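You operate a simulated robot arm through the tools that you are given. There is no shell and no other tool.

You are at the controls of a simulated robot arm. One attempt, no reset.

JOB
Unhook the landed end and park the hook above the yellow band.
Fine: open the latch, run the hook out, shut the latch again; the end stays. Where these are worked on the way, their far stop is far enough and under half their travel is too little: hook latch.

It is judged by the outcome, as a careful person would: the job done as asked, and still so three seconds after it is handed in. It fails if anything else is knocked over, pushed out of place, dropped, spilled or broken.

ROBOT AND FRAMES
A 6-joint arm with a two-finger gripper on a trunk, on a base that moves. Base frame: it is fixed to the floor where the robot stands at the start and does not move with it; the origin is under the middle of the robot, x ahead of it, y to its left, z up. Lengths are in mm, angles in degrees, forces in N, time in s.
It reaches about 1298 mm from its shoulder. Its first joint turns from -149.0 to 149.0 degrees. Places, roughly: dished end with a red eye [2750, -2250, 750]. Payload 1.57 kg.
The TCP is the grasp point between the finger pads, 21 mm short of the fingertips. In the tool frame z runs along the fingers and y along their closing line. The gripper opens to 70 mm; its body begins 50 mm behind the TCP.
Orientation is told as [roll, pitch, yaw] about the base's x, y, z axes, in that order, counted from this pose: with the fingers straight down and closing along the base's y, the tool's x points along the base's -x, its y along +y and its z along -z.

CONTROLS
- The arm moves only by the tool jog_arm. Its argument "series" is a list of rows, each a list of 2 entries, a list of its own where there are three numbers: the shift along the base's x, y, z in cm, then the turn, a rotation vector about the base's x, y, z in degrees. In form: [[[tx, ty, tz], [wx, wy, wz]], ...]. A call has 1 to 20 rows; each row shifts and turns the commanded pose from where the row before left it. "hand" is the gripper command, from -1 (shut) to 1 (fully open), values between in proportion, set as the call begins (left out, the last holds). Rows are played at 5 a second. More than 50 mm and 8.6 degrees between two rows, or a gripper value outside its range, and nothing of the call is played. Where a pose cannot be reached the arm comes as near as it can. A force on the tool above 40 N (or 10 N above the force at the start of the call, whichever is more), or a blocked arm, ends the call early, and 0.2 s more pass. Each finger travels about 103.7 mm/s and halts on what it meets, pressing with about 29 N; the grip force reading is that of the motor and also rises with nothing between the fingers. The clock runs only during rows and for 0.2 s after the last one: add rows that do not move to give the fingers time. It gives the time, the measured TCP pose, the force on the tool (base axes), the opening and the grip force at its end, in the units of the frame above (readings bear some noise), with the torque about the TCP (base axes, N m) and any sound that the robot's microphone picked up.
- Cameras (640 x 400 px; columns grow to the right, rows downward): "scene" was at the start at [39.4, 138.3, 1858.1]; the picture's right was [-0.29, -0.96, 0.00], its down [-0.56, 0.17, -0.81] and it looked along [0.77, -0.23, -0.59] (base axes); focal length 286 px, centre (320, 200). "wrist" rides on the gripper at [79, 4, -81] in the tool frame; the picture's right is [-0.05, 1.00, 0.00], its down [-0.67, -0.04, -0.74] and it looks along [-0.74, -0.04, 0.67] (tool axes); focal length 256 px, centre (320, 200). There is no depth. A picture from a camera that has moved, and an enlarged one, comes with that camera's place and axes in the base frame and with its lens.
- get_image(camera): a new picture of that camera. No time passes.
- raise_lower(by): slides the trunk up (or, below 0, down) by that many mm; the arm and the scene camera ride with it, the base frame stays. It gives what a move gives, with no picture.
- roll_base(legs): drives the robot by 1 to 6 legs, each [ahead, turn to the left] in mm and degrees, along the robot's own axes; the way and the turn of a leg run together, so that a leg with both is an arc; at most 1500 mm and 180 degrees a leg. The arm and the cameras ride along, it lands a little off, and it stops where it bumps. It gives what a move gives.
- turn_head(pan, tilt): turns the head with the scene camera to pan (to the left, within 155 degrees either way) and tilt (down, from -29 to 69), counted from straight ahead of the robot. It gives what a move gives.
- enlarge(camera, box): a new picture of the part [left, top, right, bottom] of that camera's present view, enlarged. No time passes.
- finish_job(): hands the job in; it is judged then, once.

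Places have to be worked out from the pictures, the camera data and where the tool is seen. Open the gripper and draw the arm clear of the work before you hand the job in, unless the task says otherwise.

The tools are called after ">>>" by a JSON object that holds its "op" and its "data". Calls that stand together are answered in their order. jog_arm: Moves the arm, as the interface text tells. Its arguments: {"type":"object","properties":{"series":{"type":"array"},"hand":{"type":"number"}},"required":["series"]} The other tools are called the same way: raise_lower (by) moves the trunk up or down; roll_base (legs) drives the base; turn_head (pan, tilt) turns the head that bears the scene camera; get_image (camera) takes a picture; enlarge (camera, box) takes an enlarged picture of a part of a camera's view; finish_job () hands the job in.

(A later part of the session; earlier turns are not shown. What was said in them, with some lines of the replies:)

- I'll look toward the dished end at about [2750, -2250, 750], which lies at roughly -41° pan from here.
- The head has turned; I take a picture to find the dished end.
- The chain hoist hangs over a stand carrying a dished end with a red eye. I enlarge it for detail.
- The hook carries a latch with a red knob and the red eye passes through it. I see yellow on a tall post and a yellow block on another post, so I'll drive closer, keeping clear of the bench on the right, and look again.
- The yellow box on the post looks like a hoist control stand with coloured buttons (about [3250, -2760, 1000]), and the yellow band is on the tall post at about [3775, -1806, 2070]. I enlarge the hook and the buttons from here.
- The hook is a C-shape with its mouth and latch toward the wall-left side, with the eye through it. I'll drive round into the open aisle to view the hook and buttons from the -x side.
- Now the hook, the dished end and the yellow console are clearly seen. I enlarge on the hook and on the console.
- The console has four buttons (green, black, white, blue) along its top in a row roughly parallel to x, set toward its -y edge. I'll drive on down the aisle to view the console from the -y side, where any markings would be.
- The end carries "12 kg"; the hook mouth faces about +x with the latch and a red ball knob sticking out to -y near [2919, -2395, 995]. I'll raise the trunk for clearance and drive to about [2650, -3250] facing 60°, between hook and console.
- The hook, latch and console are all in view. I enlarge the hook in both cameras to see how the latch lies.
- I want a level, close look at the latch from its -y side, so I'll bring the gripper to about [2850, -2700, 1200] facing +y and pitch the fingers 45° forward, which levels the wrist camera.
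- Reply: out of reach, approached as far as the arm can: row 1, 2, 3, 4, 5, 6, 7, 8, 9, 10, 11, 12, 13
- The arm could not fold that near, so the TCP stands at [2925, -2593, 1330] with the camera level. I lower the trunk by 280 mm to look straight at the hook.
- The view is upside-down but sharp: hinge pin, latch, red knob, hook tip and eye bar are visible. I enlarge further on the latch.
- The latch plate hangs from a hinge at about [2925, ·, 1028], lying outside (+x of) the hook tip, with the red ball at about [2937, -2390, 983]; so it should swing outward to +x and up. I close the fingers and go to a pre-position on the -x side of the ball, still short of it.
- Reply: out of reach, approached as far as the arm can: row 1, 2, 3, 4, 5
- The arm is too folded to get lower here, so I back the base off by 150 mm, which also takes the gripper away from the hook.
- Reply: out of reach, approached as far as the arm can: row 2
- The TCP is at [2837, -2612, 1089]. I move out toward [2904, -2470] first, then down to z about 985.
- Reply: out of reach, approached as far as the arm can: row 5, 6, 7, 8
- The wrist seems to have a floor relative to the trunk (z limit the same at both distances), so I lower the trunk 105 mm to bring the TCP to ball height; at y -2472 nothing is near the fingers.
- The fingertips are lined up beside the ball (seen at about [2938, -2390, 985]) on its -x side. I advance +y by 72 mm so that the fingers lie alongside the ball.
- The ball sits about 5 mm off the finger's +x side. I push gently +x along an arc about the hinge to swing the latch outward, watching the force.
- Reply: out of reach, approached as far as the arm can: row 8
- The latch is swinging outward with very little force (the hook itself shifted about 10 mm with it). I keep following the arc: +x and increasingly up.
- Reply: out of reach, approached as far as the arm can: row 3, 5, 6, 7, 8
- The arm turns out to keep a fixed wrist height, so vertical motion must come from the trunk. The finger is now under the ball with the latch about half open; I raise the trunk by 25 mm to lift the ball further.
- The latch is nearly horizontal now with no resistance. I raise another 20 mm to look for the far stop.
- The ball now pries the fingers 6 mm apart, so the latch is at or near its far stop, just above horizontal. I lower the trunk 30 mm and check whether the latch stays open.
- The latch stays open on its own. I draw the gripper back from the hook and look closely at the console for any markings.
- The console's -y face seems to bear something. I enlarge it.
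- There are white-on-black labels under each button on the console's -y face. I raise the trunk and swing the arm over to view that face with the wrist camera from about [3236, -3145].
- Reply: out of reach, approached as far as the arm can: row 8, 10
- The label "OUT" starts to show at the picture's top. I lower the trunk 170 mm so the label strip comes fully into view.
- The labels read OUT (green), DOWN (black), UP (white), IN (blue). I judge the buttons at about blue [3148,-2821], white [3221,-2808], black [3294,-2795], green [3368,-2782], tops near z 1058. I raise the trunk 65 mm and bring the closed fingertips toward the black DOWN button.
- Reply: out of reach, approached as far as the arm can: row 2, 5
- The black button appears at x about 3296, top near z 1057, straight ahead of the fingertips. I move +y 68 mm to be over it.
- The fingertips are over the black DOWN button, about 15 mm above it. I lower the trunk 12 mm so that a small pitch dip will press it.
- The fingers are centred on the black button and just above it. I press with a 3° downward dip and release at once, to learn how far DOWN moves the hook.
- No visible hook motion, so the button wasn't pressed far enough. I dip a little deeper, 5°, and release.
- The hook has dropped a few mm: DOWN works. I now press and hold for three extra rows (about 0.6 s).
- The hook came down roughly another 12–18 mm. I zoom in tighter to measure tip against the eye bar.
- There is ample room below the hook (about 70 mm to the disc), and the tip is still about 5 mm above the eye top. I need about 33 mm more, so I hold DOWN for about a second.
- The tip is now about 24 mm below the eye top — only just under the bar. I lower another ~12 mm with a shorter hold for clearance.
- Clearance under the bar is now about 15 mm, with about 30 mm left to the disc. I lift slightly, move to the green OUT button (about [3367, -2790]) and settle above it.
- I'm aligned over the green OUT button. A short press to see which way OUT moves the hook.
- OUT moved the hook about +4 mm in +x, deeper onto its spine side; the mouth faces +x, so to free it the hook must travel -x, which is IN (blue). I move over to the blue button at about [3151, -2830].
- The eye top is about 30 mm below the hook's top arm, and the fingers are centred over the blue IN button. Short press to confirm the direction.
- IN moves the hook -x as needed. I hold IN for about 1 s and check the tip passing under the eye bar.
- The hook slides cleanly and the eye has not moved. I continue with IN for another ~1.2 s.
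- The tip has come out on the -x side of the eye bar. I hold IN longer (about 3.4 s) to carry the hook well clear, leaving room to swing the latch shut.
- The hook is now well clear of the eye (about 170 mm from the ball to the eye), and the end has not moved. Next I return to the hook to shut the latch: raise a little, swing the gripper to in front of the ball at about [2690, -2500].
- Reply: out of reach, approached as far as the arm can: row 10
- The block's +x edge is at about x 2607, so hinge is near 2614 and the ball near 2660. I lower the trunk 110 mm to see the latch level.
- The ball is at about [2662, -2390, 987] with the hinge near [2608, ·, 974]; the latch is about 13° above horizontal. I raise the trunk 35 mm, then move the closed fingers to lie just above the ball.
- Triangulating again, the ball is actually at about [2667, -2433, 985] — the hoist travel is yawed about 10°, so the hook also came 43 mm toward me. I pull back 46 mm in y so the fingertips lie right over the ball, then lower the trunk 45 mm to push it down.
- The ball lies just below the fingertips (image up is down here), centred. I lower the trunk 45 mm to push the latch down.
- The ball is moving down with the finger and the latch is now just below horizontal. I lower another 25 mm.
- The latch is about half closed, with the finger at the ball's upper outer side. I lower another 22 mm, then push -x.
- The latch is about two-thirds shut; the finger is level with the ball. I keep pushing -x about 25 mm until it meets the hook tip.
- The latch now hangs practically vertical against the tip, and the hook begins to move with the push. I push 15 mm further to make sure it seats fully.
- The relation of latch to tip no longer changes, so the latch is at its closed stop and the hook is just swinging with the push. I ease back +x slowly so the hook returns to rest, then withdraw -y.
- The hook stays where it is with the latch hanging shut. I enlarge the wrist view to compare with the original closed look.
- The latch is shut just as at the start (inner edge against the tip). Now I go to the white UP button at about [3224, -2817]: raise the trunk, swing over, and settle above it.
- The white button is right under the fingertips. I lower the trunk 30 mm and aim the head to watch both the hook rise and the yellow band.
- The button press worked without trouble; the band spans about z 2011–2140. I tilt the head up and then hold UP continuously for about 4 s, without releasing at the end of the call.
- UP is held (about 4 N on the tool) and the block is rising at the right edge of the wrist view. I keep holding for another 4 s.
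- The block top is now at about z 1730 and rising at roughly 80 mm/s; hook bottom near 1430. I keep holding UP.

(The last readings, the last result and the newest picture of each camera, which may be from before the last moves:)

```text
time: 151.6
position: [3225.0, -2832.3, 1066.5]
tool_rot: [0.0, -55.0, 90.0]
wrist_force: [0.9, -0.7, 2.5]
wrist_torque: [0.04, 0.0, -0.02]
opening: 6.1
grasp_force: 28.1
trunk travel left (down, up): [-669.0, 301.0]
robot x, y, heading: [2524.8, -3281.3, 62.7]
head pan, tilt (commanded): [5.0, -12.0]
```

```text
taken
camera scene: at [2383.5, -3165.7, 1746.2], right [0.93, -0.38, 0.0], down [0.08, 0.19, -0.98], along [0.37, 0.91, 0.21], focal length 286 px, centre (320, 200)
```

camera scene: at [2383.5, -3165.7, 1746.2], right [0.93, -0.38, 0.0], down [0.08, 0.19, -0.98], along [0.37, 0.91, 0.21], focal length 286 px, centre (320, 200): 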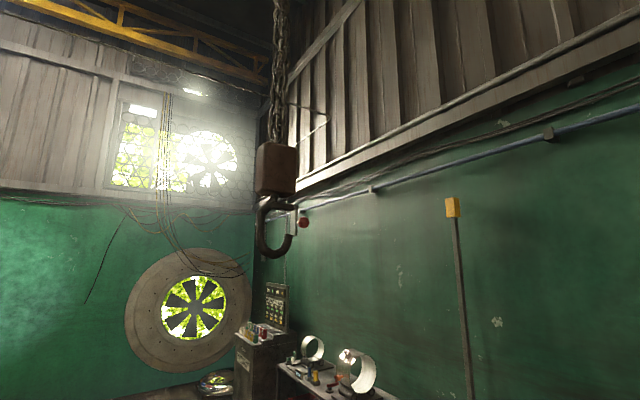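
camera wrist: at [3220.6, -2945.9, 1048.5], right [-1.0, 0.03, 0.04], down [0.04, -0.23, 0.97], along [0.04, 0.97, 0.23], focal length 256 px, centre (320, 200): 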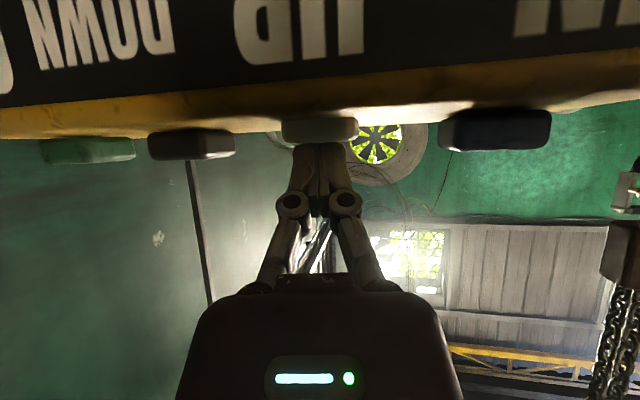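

The hook bottom is now at about z 1755, rising 88 mm/s, latch shut. I hold another 4 s.

>>> {"op": "jog_arm", "data": {"series": [[[0, 0, 0], [0, 0, 0]], [[0, 0, 0], [0, 0, 0]], [[0, 0, 0], [0, 0, 0]], [[0, 0, 0], [0, 0, 0]], [[0, 0, 0], [0, 0, 0]], [[0, 0, 0], [0, 0, 0]], [[0, 0, 0], [0, 0, 0]], [[0, 0, 0], [0, 0, 0]], [[0, 0, 0], [0, 0, 0]], [[0, 0, 0], [0, 0, 0]], [[0, 0, 0], [0, 0, 0]], [[0, 0, 0], [0, 0, 0]], [[0, 0, 0], [0, 0, 0]], [[0, 0, 0], [0, 0, 0]], [[0, 0, 0], [0, 0, 0]], [[0, 0, 0], [0, 0, 0]], [[0, 0, 0], [0, 0, 0]], [[0, 0, 0], [0, 0, 0]], [[0, 0, 0], [0, 0, 0]], [[0, 0, 0], [0, 0, 0]]]}}

>>> {"op": "get_image", "data": {"camera": "scene"}}

```text
time: 155.8
position: [3224.8, -2831.8, 1067.1]
tool_rot: [0.0, -55.0, 90.0]
wrist_force: [-0.4, 0.1, 3.3]
wrist_torque: [0.03, 0.01, 0.02]
opening: 5.9
grasp_force: 29.0
trunk travel left (down, up): [-669.0, 301.0]
robot x, y, heading: [2522.5, -3279.9, 62.8]
head pan, tilt (commanded): [5.0, -12.0]
```

```text
taken
camera scene: at [2383.4, -3165.7, 1746.2], right [0.93, -0.38, 0.0], down [0.08, 0.19, -0.98], along [0.37, 0.91, 0.21], focal length 286 px, centre (320, 200)
```

scene: 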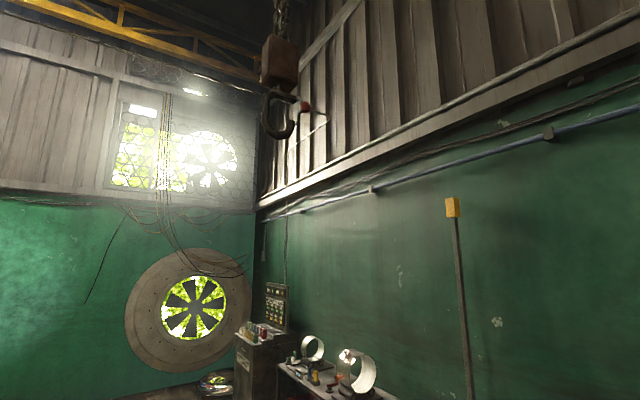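

The hook bottom is at about z 2110, just under the band top (~2140). I hold UP 1.8 s more for a clear margin, then release.

>>> {"op": "jog_arm", "data": {"series": [[[0, 0, 0], [0, 0, 0]], [[0, 0, 0], [0, 0, 0]], [[0, 0, 0], [0, 0, 0]], [[0, 0, 0], [0, 0, 0]], [[0, 0, 0], [0, 0, 0]], [[0, 0, 0], [0, 0, 0]], [[0, 0, 0], [0, 0, 0]], [[0, 0, 0], [0, 0, 0]], [[0, 0, 0], [0, 0, 0]], [[0, -0.11, 1.35], [5, 0, 0]], [[0, 0, 0], [0, 0, 0]], [[0, 0, 0], [0, 0, 0]]]}}

>>> {"op": "get_image", "data": {"camera": "scene"}}

>>> {"op": "get_image", "data": {"camera": "wrist"}}

```text
time: 158.4
position: [3226.1, -2832.5, 1081.0]
tool_rot: [-0.1, -60.1, 90.0]
wrist_force: [0.5, 0.2, 0.1]
wrist_torque: [0.03, 0.0, -0.04]
opening: 0.0
grasp_force: 28.0
trunk travel left (down, up): [-669.0, 301.0]
robot x, y, heading: [2525.0, -3278.8, 62.7]
head pan, tilt (commanded): [5.0, -12.0]
```

```text
taken
camera scene: at [2383.7, -3165.4, 1746.2], right [0.93, -0.38, 0.0], down [0.08, 0.19, -0.98], along [0.37, 0.91, 0.21], focal length 286 px, centre (320, 200)
```

scene: 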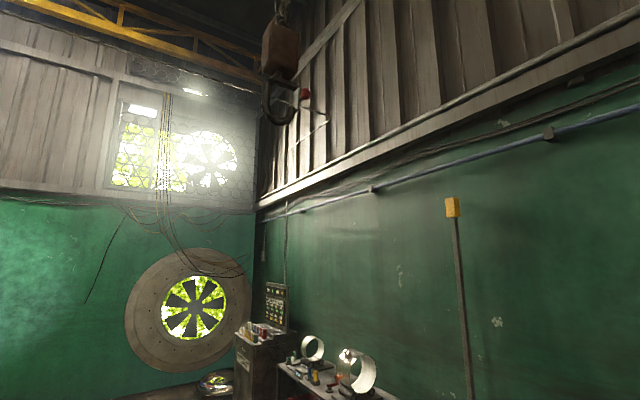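

```text
taken
camera wrist: at [3220.8, -2944.1, 1052.4], right [-1.0, 0.03, 0.05], down [0.04, -0.31, 0.95], along [0.04, 0.95, 0.31], focal length 256 px, centre (320, 200)
```

wrist: 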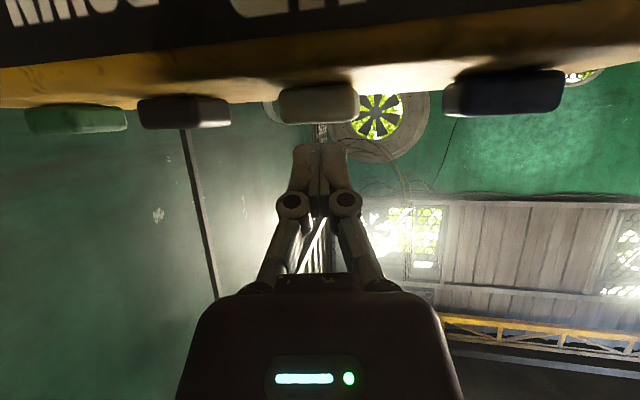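

The hook rose only about 40 mm in that hold, so it may have reached its upper limit; bottom now near z 2150. I press UP again for 2 s and compare to see whether it still moves.

>>> {"op": "enlarge", "data": {"camera": "scene", "box": [230, 0, 330, 140]}}

>>> {"op": "jog_arm", "data": {"series": [[[0, 0.06, -0.82], [-3, 0, 0]], [[0, 0.05, -0.53], [-2, 0, 0]], [[0, 0, 0], [0, 0, 0]], [[0, 0, 0], [0, 0, 0]], [[0, 0, 0], [0, 0, 0]], [[0, 0, 0], [0, 0, 0]], [[0, 0, 0], [0, 0, 0]], [[0, 0, 0], [0, 0, 0]], [[0, 0, 0], [0, 0, 0]], [[0, 0, 0], [0, 0, 0]], [[0, 0, 0], [0, 0, 0]], [[0, 0, 0], [0, 0, 0]], [[0, -0.11, 1.35], [5, 0, 0]], [[0, 0, 0], [0, 0, 0]]]}}

>>> {"op": "enlarge", "data": {"camera": "scene", "box": [230, 0, 330, 140]}}

```text
2.86 times, centred on (280, 70) of scene
camera zoom: at [2383.7, -3165.4, 1746.2], right [0.93, -0.38, 0.0], down [0.08, 0.19, -0.98], along [0.37, 0.91, 0.21], focal length 818 px, centre (434, 571)
```

zoom: 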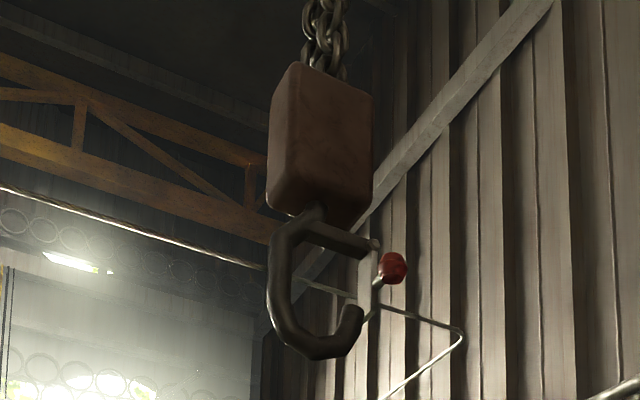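

```text
time: 161.4
position: [3224.9, -2833.1, 1080.9]
tool_rot: [0.0, -60.1, 90.0]
wrist_force: [-0.1, 0.8, -0.6]
wrist_torque: [0.0, 0.03, 0.0]
opening: 0.1
grasp_force: 28.5
trunk travel left (down, up): [-669.0, 301.0]
robot x, y, heading: [2527.8, -3280.9, 62.7]
head pan, tilt (commanded): [5.0, -12.0]
```

```text
2.86 times, centred on (280, 70) of scene
camera zoom: at [2383.9, -3165.4, 1746.1], right [0.93, -0.38, 0.0], down [0.08, 0.19, -0.98], along [0.37, 0.91, 0.21], focal length 818 px, centre (434, 571)
```

zoom: 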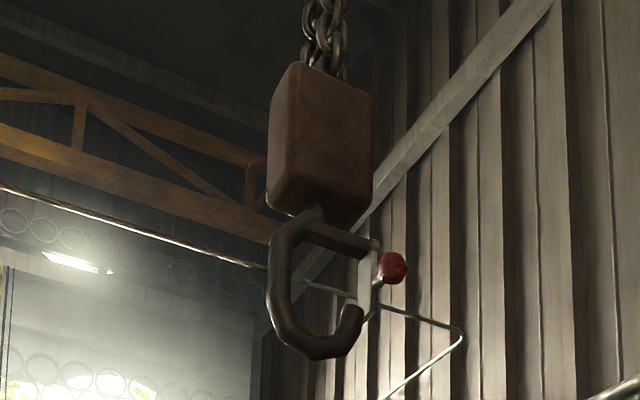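

The hook no longer moves: it is at its upper stop, latch shut. To compare heights accurately with the band I raise the trunk (camera up to about z 2040) and look level.

>>> {"op": "raise_lower", "data": {"by": 295}}

>>> {"op": "turn_head", "data": {"pan": 2, "tilt": 0}}

>>> {"op": "get_image", "data": {"camera": "scene"}}

>>> {"op": "enlarge", "data": {"camera": "scene", "box": [220, 80, 320, 220]}}

>>> {"op": "enlarge", "data": {"camera": "scene", "box": [400, 150, 480, 250]}}

```text
time: 164.4
position: [3224.4, -2833.0, 1376.2]
tool_rot: [0.0, -60.1, 89.9]
wrist_force: [0.3, -0.1, -0.6]
wrist_torque: [-0.03, -0.02, -0.02]
opening: 0.0
grasp_force: 28.5
trunk travel left (down, up): [-964.0, 6.0]
robot x, y, heading: [2520.9, -3278.2, 63.0]
head pan, tilt (commanded): [5.0, -12.0]
```

```text
time: 165.1
position: [3222.8, -2833.6, 1376.5]
tool_rot: [0.0, -60.1, 90.0]
wrist_force: [0.9, 0.7, -0.4]
wrist_torque: [0.03, 0.01, 0.01]
opening: 0.1
grasp_force: 29.0
trunk travel left (down, up): [-964.0, 6.0]
robot x, y, heading: [2526.8, -3280.9, 62.8]
head pan, tilt (commanded): [2.0, 0.0]
```

```text
taken
camera scene: at [2390.7, -3160.8, 2023.1], right [0.9, -0.43, 0.0], down [0.0, 0.0, -1.0], along [0.43, 0.9, 0.0], focal length 286 px, centre (320, 200)
```

scene: 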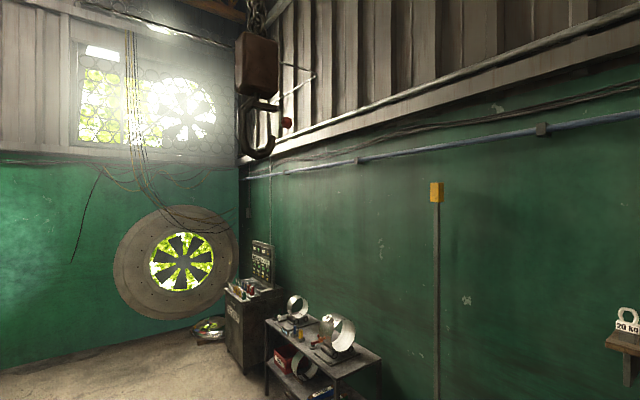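

```text
2.86 times, centred on (270, 150) of scene
camera zoom: at [2390.7, -3160.8, 2023.1], right [0.9, -0.43, 0.0], down [0.0, 0.0, -1.0], along [0.43, 0.9, 0.0], focal length 818 px, centre (463, 343)
```

zoom: 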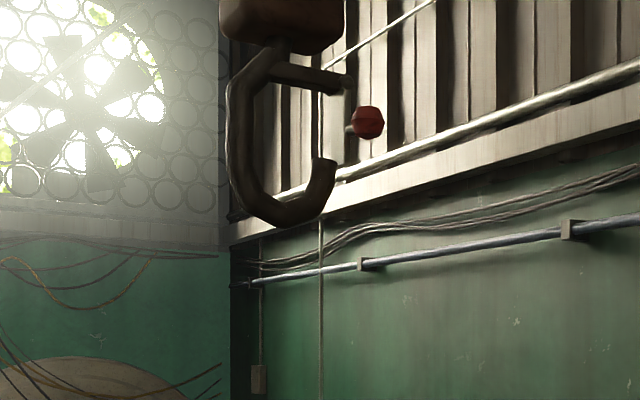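

```text
4.00 times, centred on (440, 200) of scene
camera zoom: at [2390.7, -3160.8, 2023.1], right [0.9, -0.43, 0.0], down [0.0, 0.0, -1.0], along [0.43, 0.9, 0.0], focal length 1145 px, centre (-160, 200)
```

zoom: 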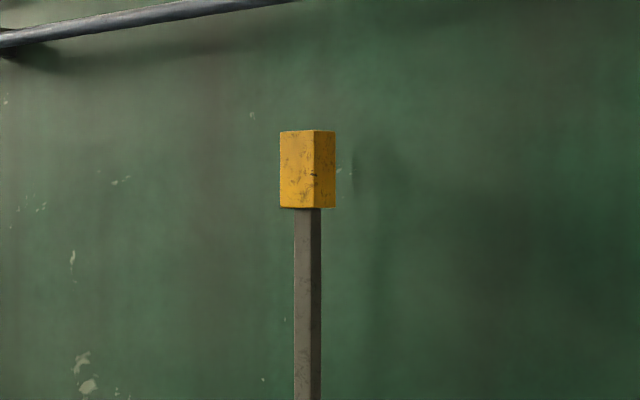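

The hook's bottom (~z 2127–2150) is at the band's top level and it is at its travel limit, the hook itself above the band. I check closely that the latch is still shut and the end is undisturbed.

>>> {"op": "enlarge", "data": {"camera": "scene", "box": [240, 90, 300, 165]}}

>>> {"op": "turn_head", "data": {"pan": 10, "tilt": 40}}

>>> {"op": "get_image", "data": {"camera": "scene"}}

```text
5.33 times, centred on (270, 128) of scene
camera zoom: at [2390.7, -3160.8, 2023.1], right [0.9, -0.43, 0.0], down [0.0, 0.0, -1.0], along [0.43, 0.9, 0.0], focal length 1527 px, centre (587, 587)
```

zoom: 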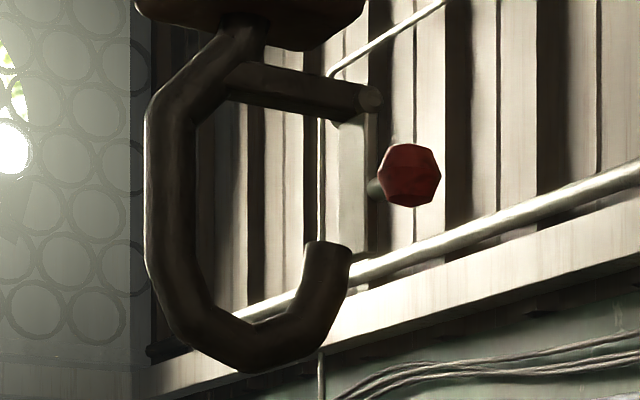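

```text
time: 166.2
position: [3223.9, -2833.7, 1376.4]
tool_rot: [0.1, -60.1, 90.0]
wrist_force: [-0.3, 0.2, 0.2]
wrist_torque: [0.01, 0.02, 0.04]
opening: 0.1
grasp_force: 28.7
trunk travel left (down, up): [-964.0, 6.0]
robot x, y, heading: [2527.0, -3282.0, 62.6]
head pan, tilt (commanded): [10.0, 40.0]
```

```text
taken
camera scene: at [2377.6, -3160.9, 1959.4], right [0.96, -0.3, 0.0], down [-0.19, -0.61, -0.77], along [0.23, 0.73, -0.64], focal length 286 px, centre (320, 200)
```

scene: 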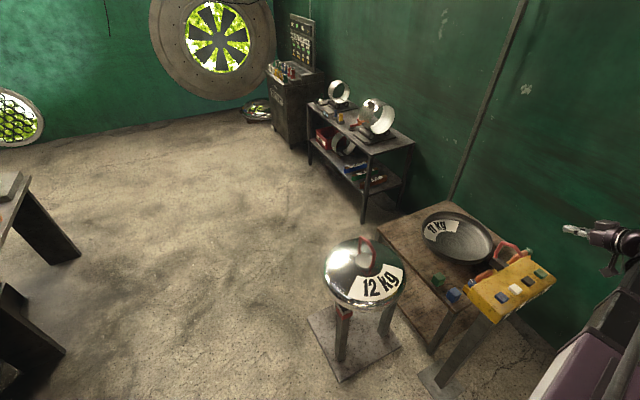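

The latch is shut and the dished end, plate and console look undisturbed. To be certain the hook is at its top stop, I'll press UP once more, watching it directly.

>>> {"op": "raise_lower", "data": {"by": -295}}

>>> {"op": "turn_head", "data": {"pan": 2, "tilt": -20}}

>>> {"op": "enlarge", "data": {"camera": "scene", "box": [220, 40, 340, 190]}}

>>> {"op": "jog_arm", "data": {"series": [[[0, 0.06, -0.82], [-3, 0, 0]], [[0, 0.05, -0.53], [-2, 0, 0]], [[0, 0.02, -0.2], [-0.8, 0, 0]], [[0, 0, 0], [0, 0, 0]], [[0, 0, 0], [0, 0, 0]], [[0, 0, 0], [0, 0, 0]], [[0, 0, 0], [0, 0, 0]], [[0, 0, 0], [0, 0, 0]], [[0, 0, 0], [0, 0, 0]], [[0, 0, 0], [0, 0, 0]], [[0, 0, 0], [0, 0, 0]]]}}

>>> {"op": "enlarge", "data": {"camera": "scene", "box": [220, 40, 340, 190]}}

>>> {"op": "get_image", "data": {"camera": "wrist"}}

```text
time: 169.2
position: [3224.9, -2834.8, 1081.5]
tool_rot: [0.1, -60.1, 90.0]
wrist_force: [-0.8, -0.7, 0.2]
wrist_torque: [0.0, 0.01, -0.02]
opening: 0.0
grasp_force: 29.4
trunk travel left (down, up): [-669.0, 301.0]
robot x, y, heading: [2527.1, -3278.5, 62.9]
head pan, tilt (commanded): [10.0, 40.0]
```

```text
time: 170.5
position: [3223.3, -2833.4, 1081.5]
tool_rot: [0.0, -60.1, 90.0]
wrist_force: [0.5, -0.1, -0.5]
wrist_torque: [0.04, -0.01, 0.02]
opening: 0.0
grasp_force: 28.7
trunk travel left (down, up): [-669.0, 301.0]
robot x, y, heading: [2524.0, -3281.0, 62.5]
head pan, tilt (commanded): [2.0, -20.0]
```

```text
2.67 times, centred on (280, 115) of scene
camera zoom: at [2384.9, -3173.3, 1757.2], right [0.9, -0.43, 0.0], down [0.15, 0.31, -0.94], along [0.4, 0.85, 0.34], focal length 763 px, centre (427, 427)
```

zoom: 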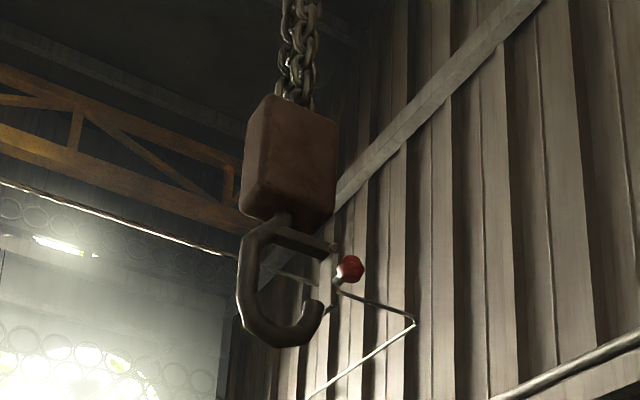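

```text
time: 172.9
position: [3224.5, -2830.8, 1066.3]
tool_rot: [-0.1, -54.3, 89.9]
wrist_force: [1.1, -0.9, 8.6]
wrist_torque: [0.05, -0.01, -0.02]
opening: 5.9
grasp_force: 28.7
trunk travel left (down, up): [-669.0, 301.0]
robot x, y, heading: [2527.8, -3281.4, 62.7]
head pan, tilt (commanded): [2.0, -20.0]
```

```text
2.67 times, centred on (280, 115) of scene
camera zoom: at [2384.1, -3174.0, 1757.3], right [0.9, -0.43, 0.0], down [0.15, 0.31, -0.94], along [0.4, 0.85, 0.34], focal length 763 px, centre (427, 427)
```

zoom: 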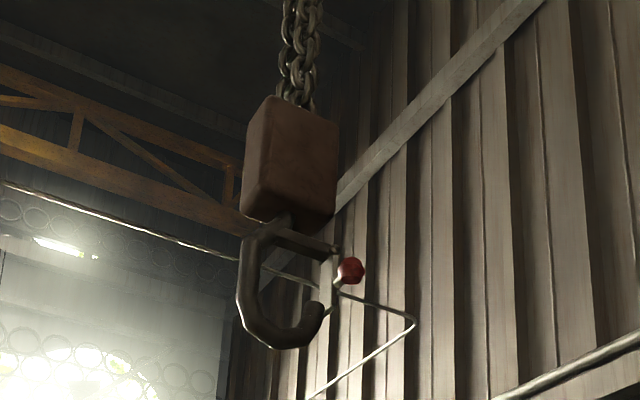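

```text
taken
camera wrist: at [3220.5, -2945.5, 1048.3], right [-1.0, 0.03, 0.04], down [0.04, -0.22, 0.98], along [0.04, 0.98, 0.22], focal length 256 px, centre (320, 200)
```

wrist: 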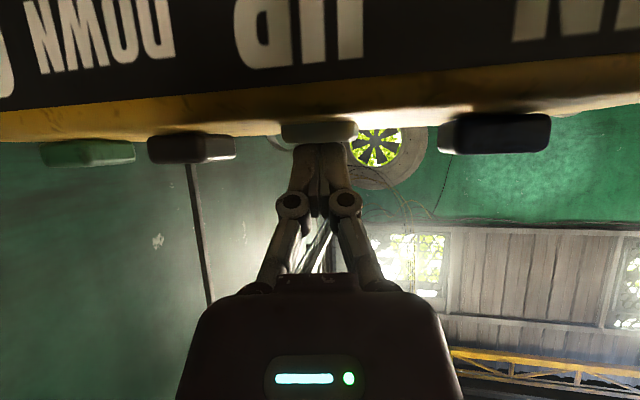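

The button is fully down yet the hook stays put, so it is at the top stop above the band. I release, raise the trunk, draw the arm back clear of the console and open the gripper.

>>> {"op": "jog_arm", "data": {"series": [[[0, -0.13, 1.55], [5.8, 0, 0]], [[0, 0, 0], [0, 0, 0]]]}}

>>> {"op": "raise_lower", "data": {"by": 80}}

>>> {"op": "jog_arm", "data": {"series": [[[0, -3.5, 0], [0, 0, 0]], [[0, -3.5, 0], [0, 0, 0]], [[0, -3.5, 0], [0, 0, 0]], [[0, -3.5, 0], [0, 0, 0]], [[0, -3.5, 0], [0, 0, 0]], [[0, -3.5, 0], [0, 0, 0]], [[0, -3.5, 0], [0, 0, 0]], [[0, 0, 0], [0, 0, 0]]]}}

>>> {"op": "jog_arm", "data": {"series": [[[0, 0, 0], [0, 0, 0]], [[0, 0, 0], [0, 0, 0]], [[0, 0, 0], [0, 0, 0]], [[0, 0, 0], [0, 0, 0]], [[0, 0, 0], [0, 0, 0]]], "hand": 1}}

>>> {"op": "turn_head", "data": {"pan": 0, "tilt": 10}}

>>> {"op": "get_image", "data": {"camera": "scene"}}

```text
time: 173.5
position: [3226.5, -2832.3, 1080.4]
tool_rot: [-0.1, -60.1, 90.0]
wrist_force: [0.4, 0.5, -0.6]
wrist_torque: [0.02, 0.0, 0.02]
opening: 0.0
grasp_force: 28.5
trunk travel left (down, up): [-669.0, 301.0]
robot x, y, heading: [2524.1, -3282.9, 63.0]
head pan, tilt (commanded): [2.0, -20.0]
```

```text
time: 174.6
position: [3225.1, -2832.9, 1160.7]
tool_rot: [0.0, -60.1, 90.1]
wrist_force: [-0.6, 0.1, 0.4]
wrist_torque: [0.02, 0.0, 0.0]
opening: 0.0
grasp_force: 28.8
trunk travel left (down, up): [-749.0, 221.0]
robot x, y, heading: [2523.6, -3280.0, 62.7]
head pan, tilt (commanded): [2.0, -20.0]
```

```text
time: 176.4
position: [3226.3, -3080.7, 1161.9]
tool_rot: [0.0, -60.2, 89.9]
wrist_force: [-0.7, 0.0, 0.3]
wrist_torque: [0.01, 0.04, -0.01]
opening: 0.0
grasp_force: 28.4
trunk travel left (down, up): [-749.0, 221.0]
robot x, y, heading: [2527.0, -3281.6, 62.6]
head pan, tilt (commanded): [2.0, -20.0]
```

```text
time: 177.6
position: [3227.6, -3079.4, 1161.8]
tool_rot: [-0.1, -60.1, 90.0]
wrist_force: [-0.1, -0.8, 0.4]
wrist_torque: [-0.02, -0.01, 0.01]
opening: 70.0
grasp_force: 0.0
trunk travel left (down, up): [-749.0, 221.0]
robot x, y, heading: [2521.9, -3278.4, 62.7]
head pan, tilt (commanded): [2.0, -20.0]
```

```text
time: 178.6
position: [3227.2, -3080.6, 1161.0]
tool_rot: [0.1, -60.1, 90.0]
wrist_force: [0.3, -0.7, -0.2]
wrist_torque: [-0.01, 0.02, 0.01]
opening: 69.9
grasp_force: 0.0
trunk travel left (down, up): [-749.0, 221.0]
robot x, y, heading: [2522.5, -3275.1, 62.9]
head pan, tilt (commanded): [0.0, 10.0]
```

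```text
taken
camera scene: at [2394.9, -3159.6, 1792.1], right [0.89, -0.46, 0.0], down [-0.08, -0.15, -0.98], along [0.45, 0.88, -0.17], focal length 286 px, centre (320, 200)
```

scene: 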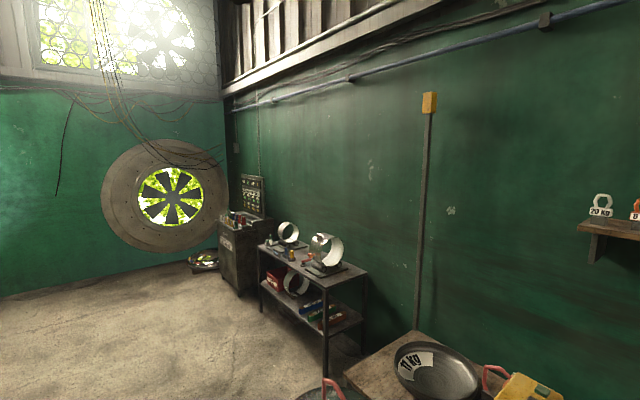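

The arm is clear and the gripper open. One last look up at the hook to confirm it holds its height with the latch shut.

>>> {"op": "turn_head", "data": {"pan": 2, "tilt": -20}}

>>> {"op": "get_image", "data": {"camera": "scene"}}

>>> {"op": "enlarge", "data": {"camera": "scene", "box": [220, 40, 340, 190]}}

```text
time: 179.5
position: [3226.7, -3079.7, 1160.4]
tool_rot: [0.0, -60.1, 90.0]
wrist_force: [-0.1, 0.8, 0.3]
wrist_torque: [0.01, 0.0, 0.0]
opening: 70.2
grasp_force: 0.0
trunk travel left (down, up): [-749.0, 221.0]
robot x, y, heading: [2527.1, -3279.0, 62.7]
head pan, tilt (commanded): [2.0, -20.0]
```

```text
taken
camera scene: at [2384.8, -3173.4, 1837.2], right [0.9, -0.43, 0.0], down [0.15, 0.31, -0.94], along [0.4, 0.85, 0.34], focal length 286 px, centre (320, 200)
```

scene: 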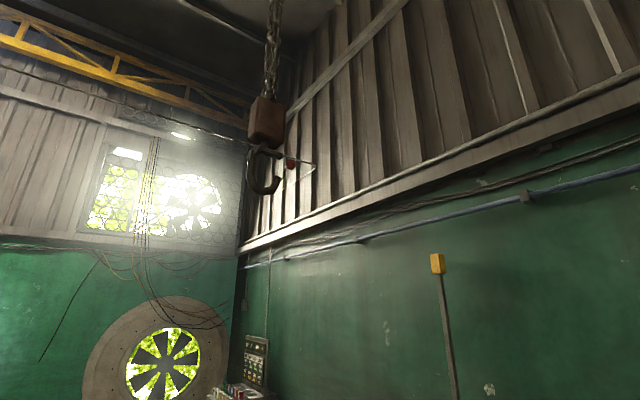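

```text
2.67 times, centred on (280, 115) of scene
camera zoom: at [2384.8, -3173.4, 1837.2], right [0.9, -0.43, 0.0], down [0.15, 0.31, -0.94], along [0.4, 0.85, 0.34], focal length 763 px, centre (427, 427)
```

zoom: 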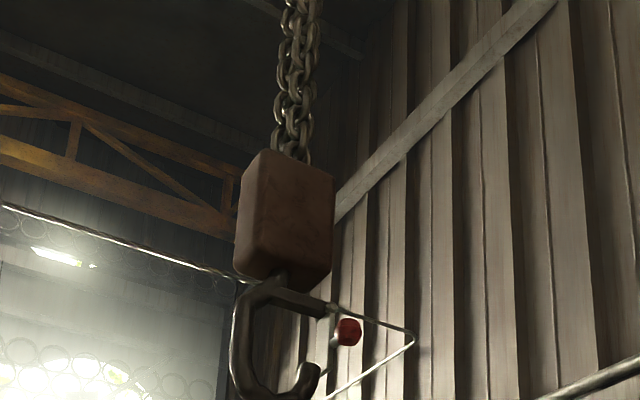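

The hook holds at its top stop, level with or above the top of the yellow band. The latch is shut, the dished end still sits on its stand, and the arm is clear with the gripper open. I hand the job in.

>>> {"op": "finish_job", "data": {}}

```text
The job is handed in.
```

The dished end is unhooked, and the hook is parked at the top of its travel with the latch shut. I can't confirm that the very bottom of the hook clears the yellow band.

- **Latch:** I swung it open to about 13° above horizontal, at or near its far stop. After the hook was out I pushed it shut until it sat against the hook tip. It was still shut in the last picture.
- **Hook run-out:** I lowered the hook with DOWN, then freed it with IN. The label OUT would have driven it further onto the eye. The dished end and eye showed no visible movement in the pictures.
- **Height:** I held UP until the hook stopped, and two further presses did not move it. I measured the band at about z 2010–2134. The lowest point of the hook is at about 2125 and its tip near 2180, so the hook's bottom is level with the band's top to within my measuring error.
- **Robot:** The gripper is open and the arm is drawn back from the console. I saw nothing else disturbed.
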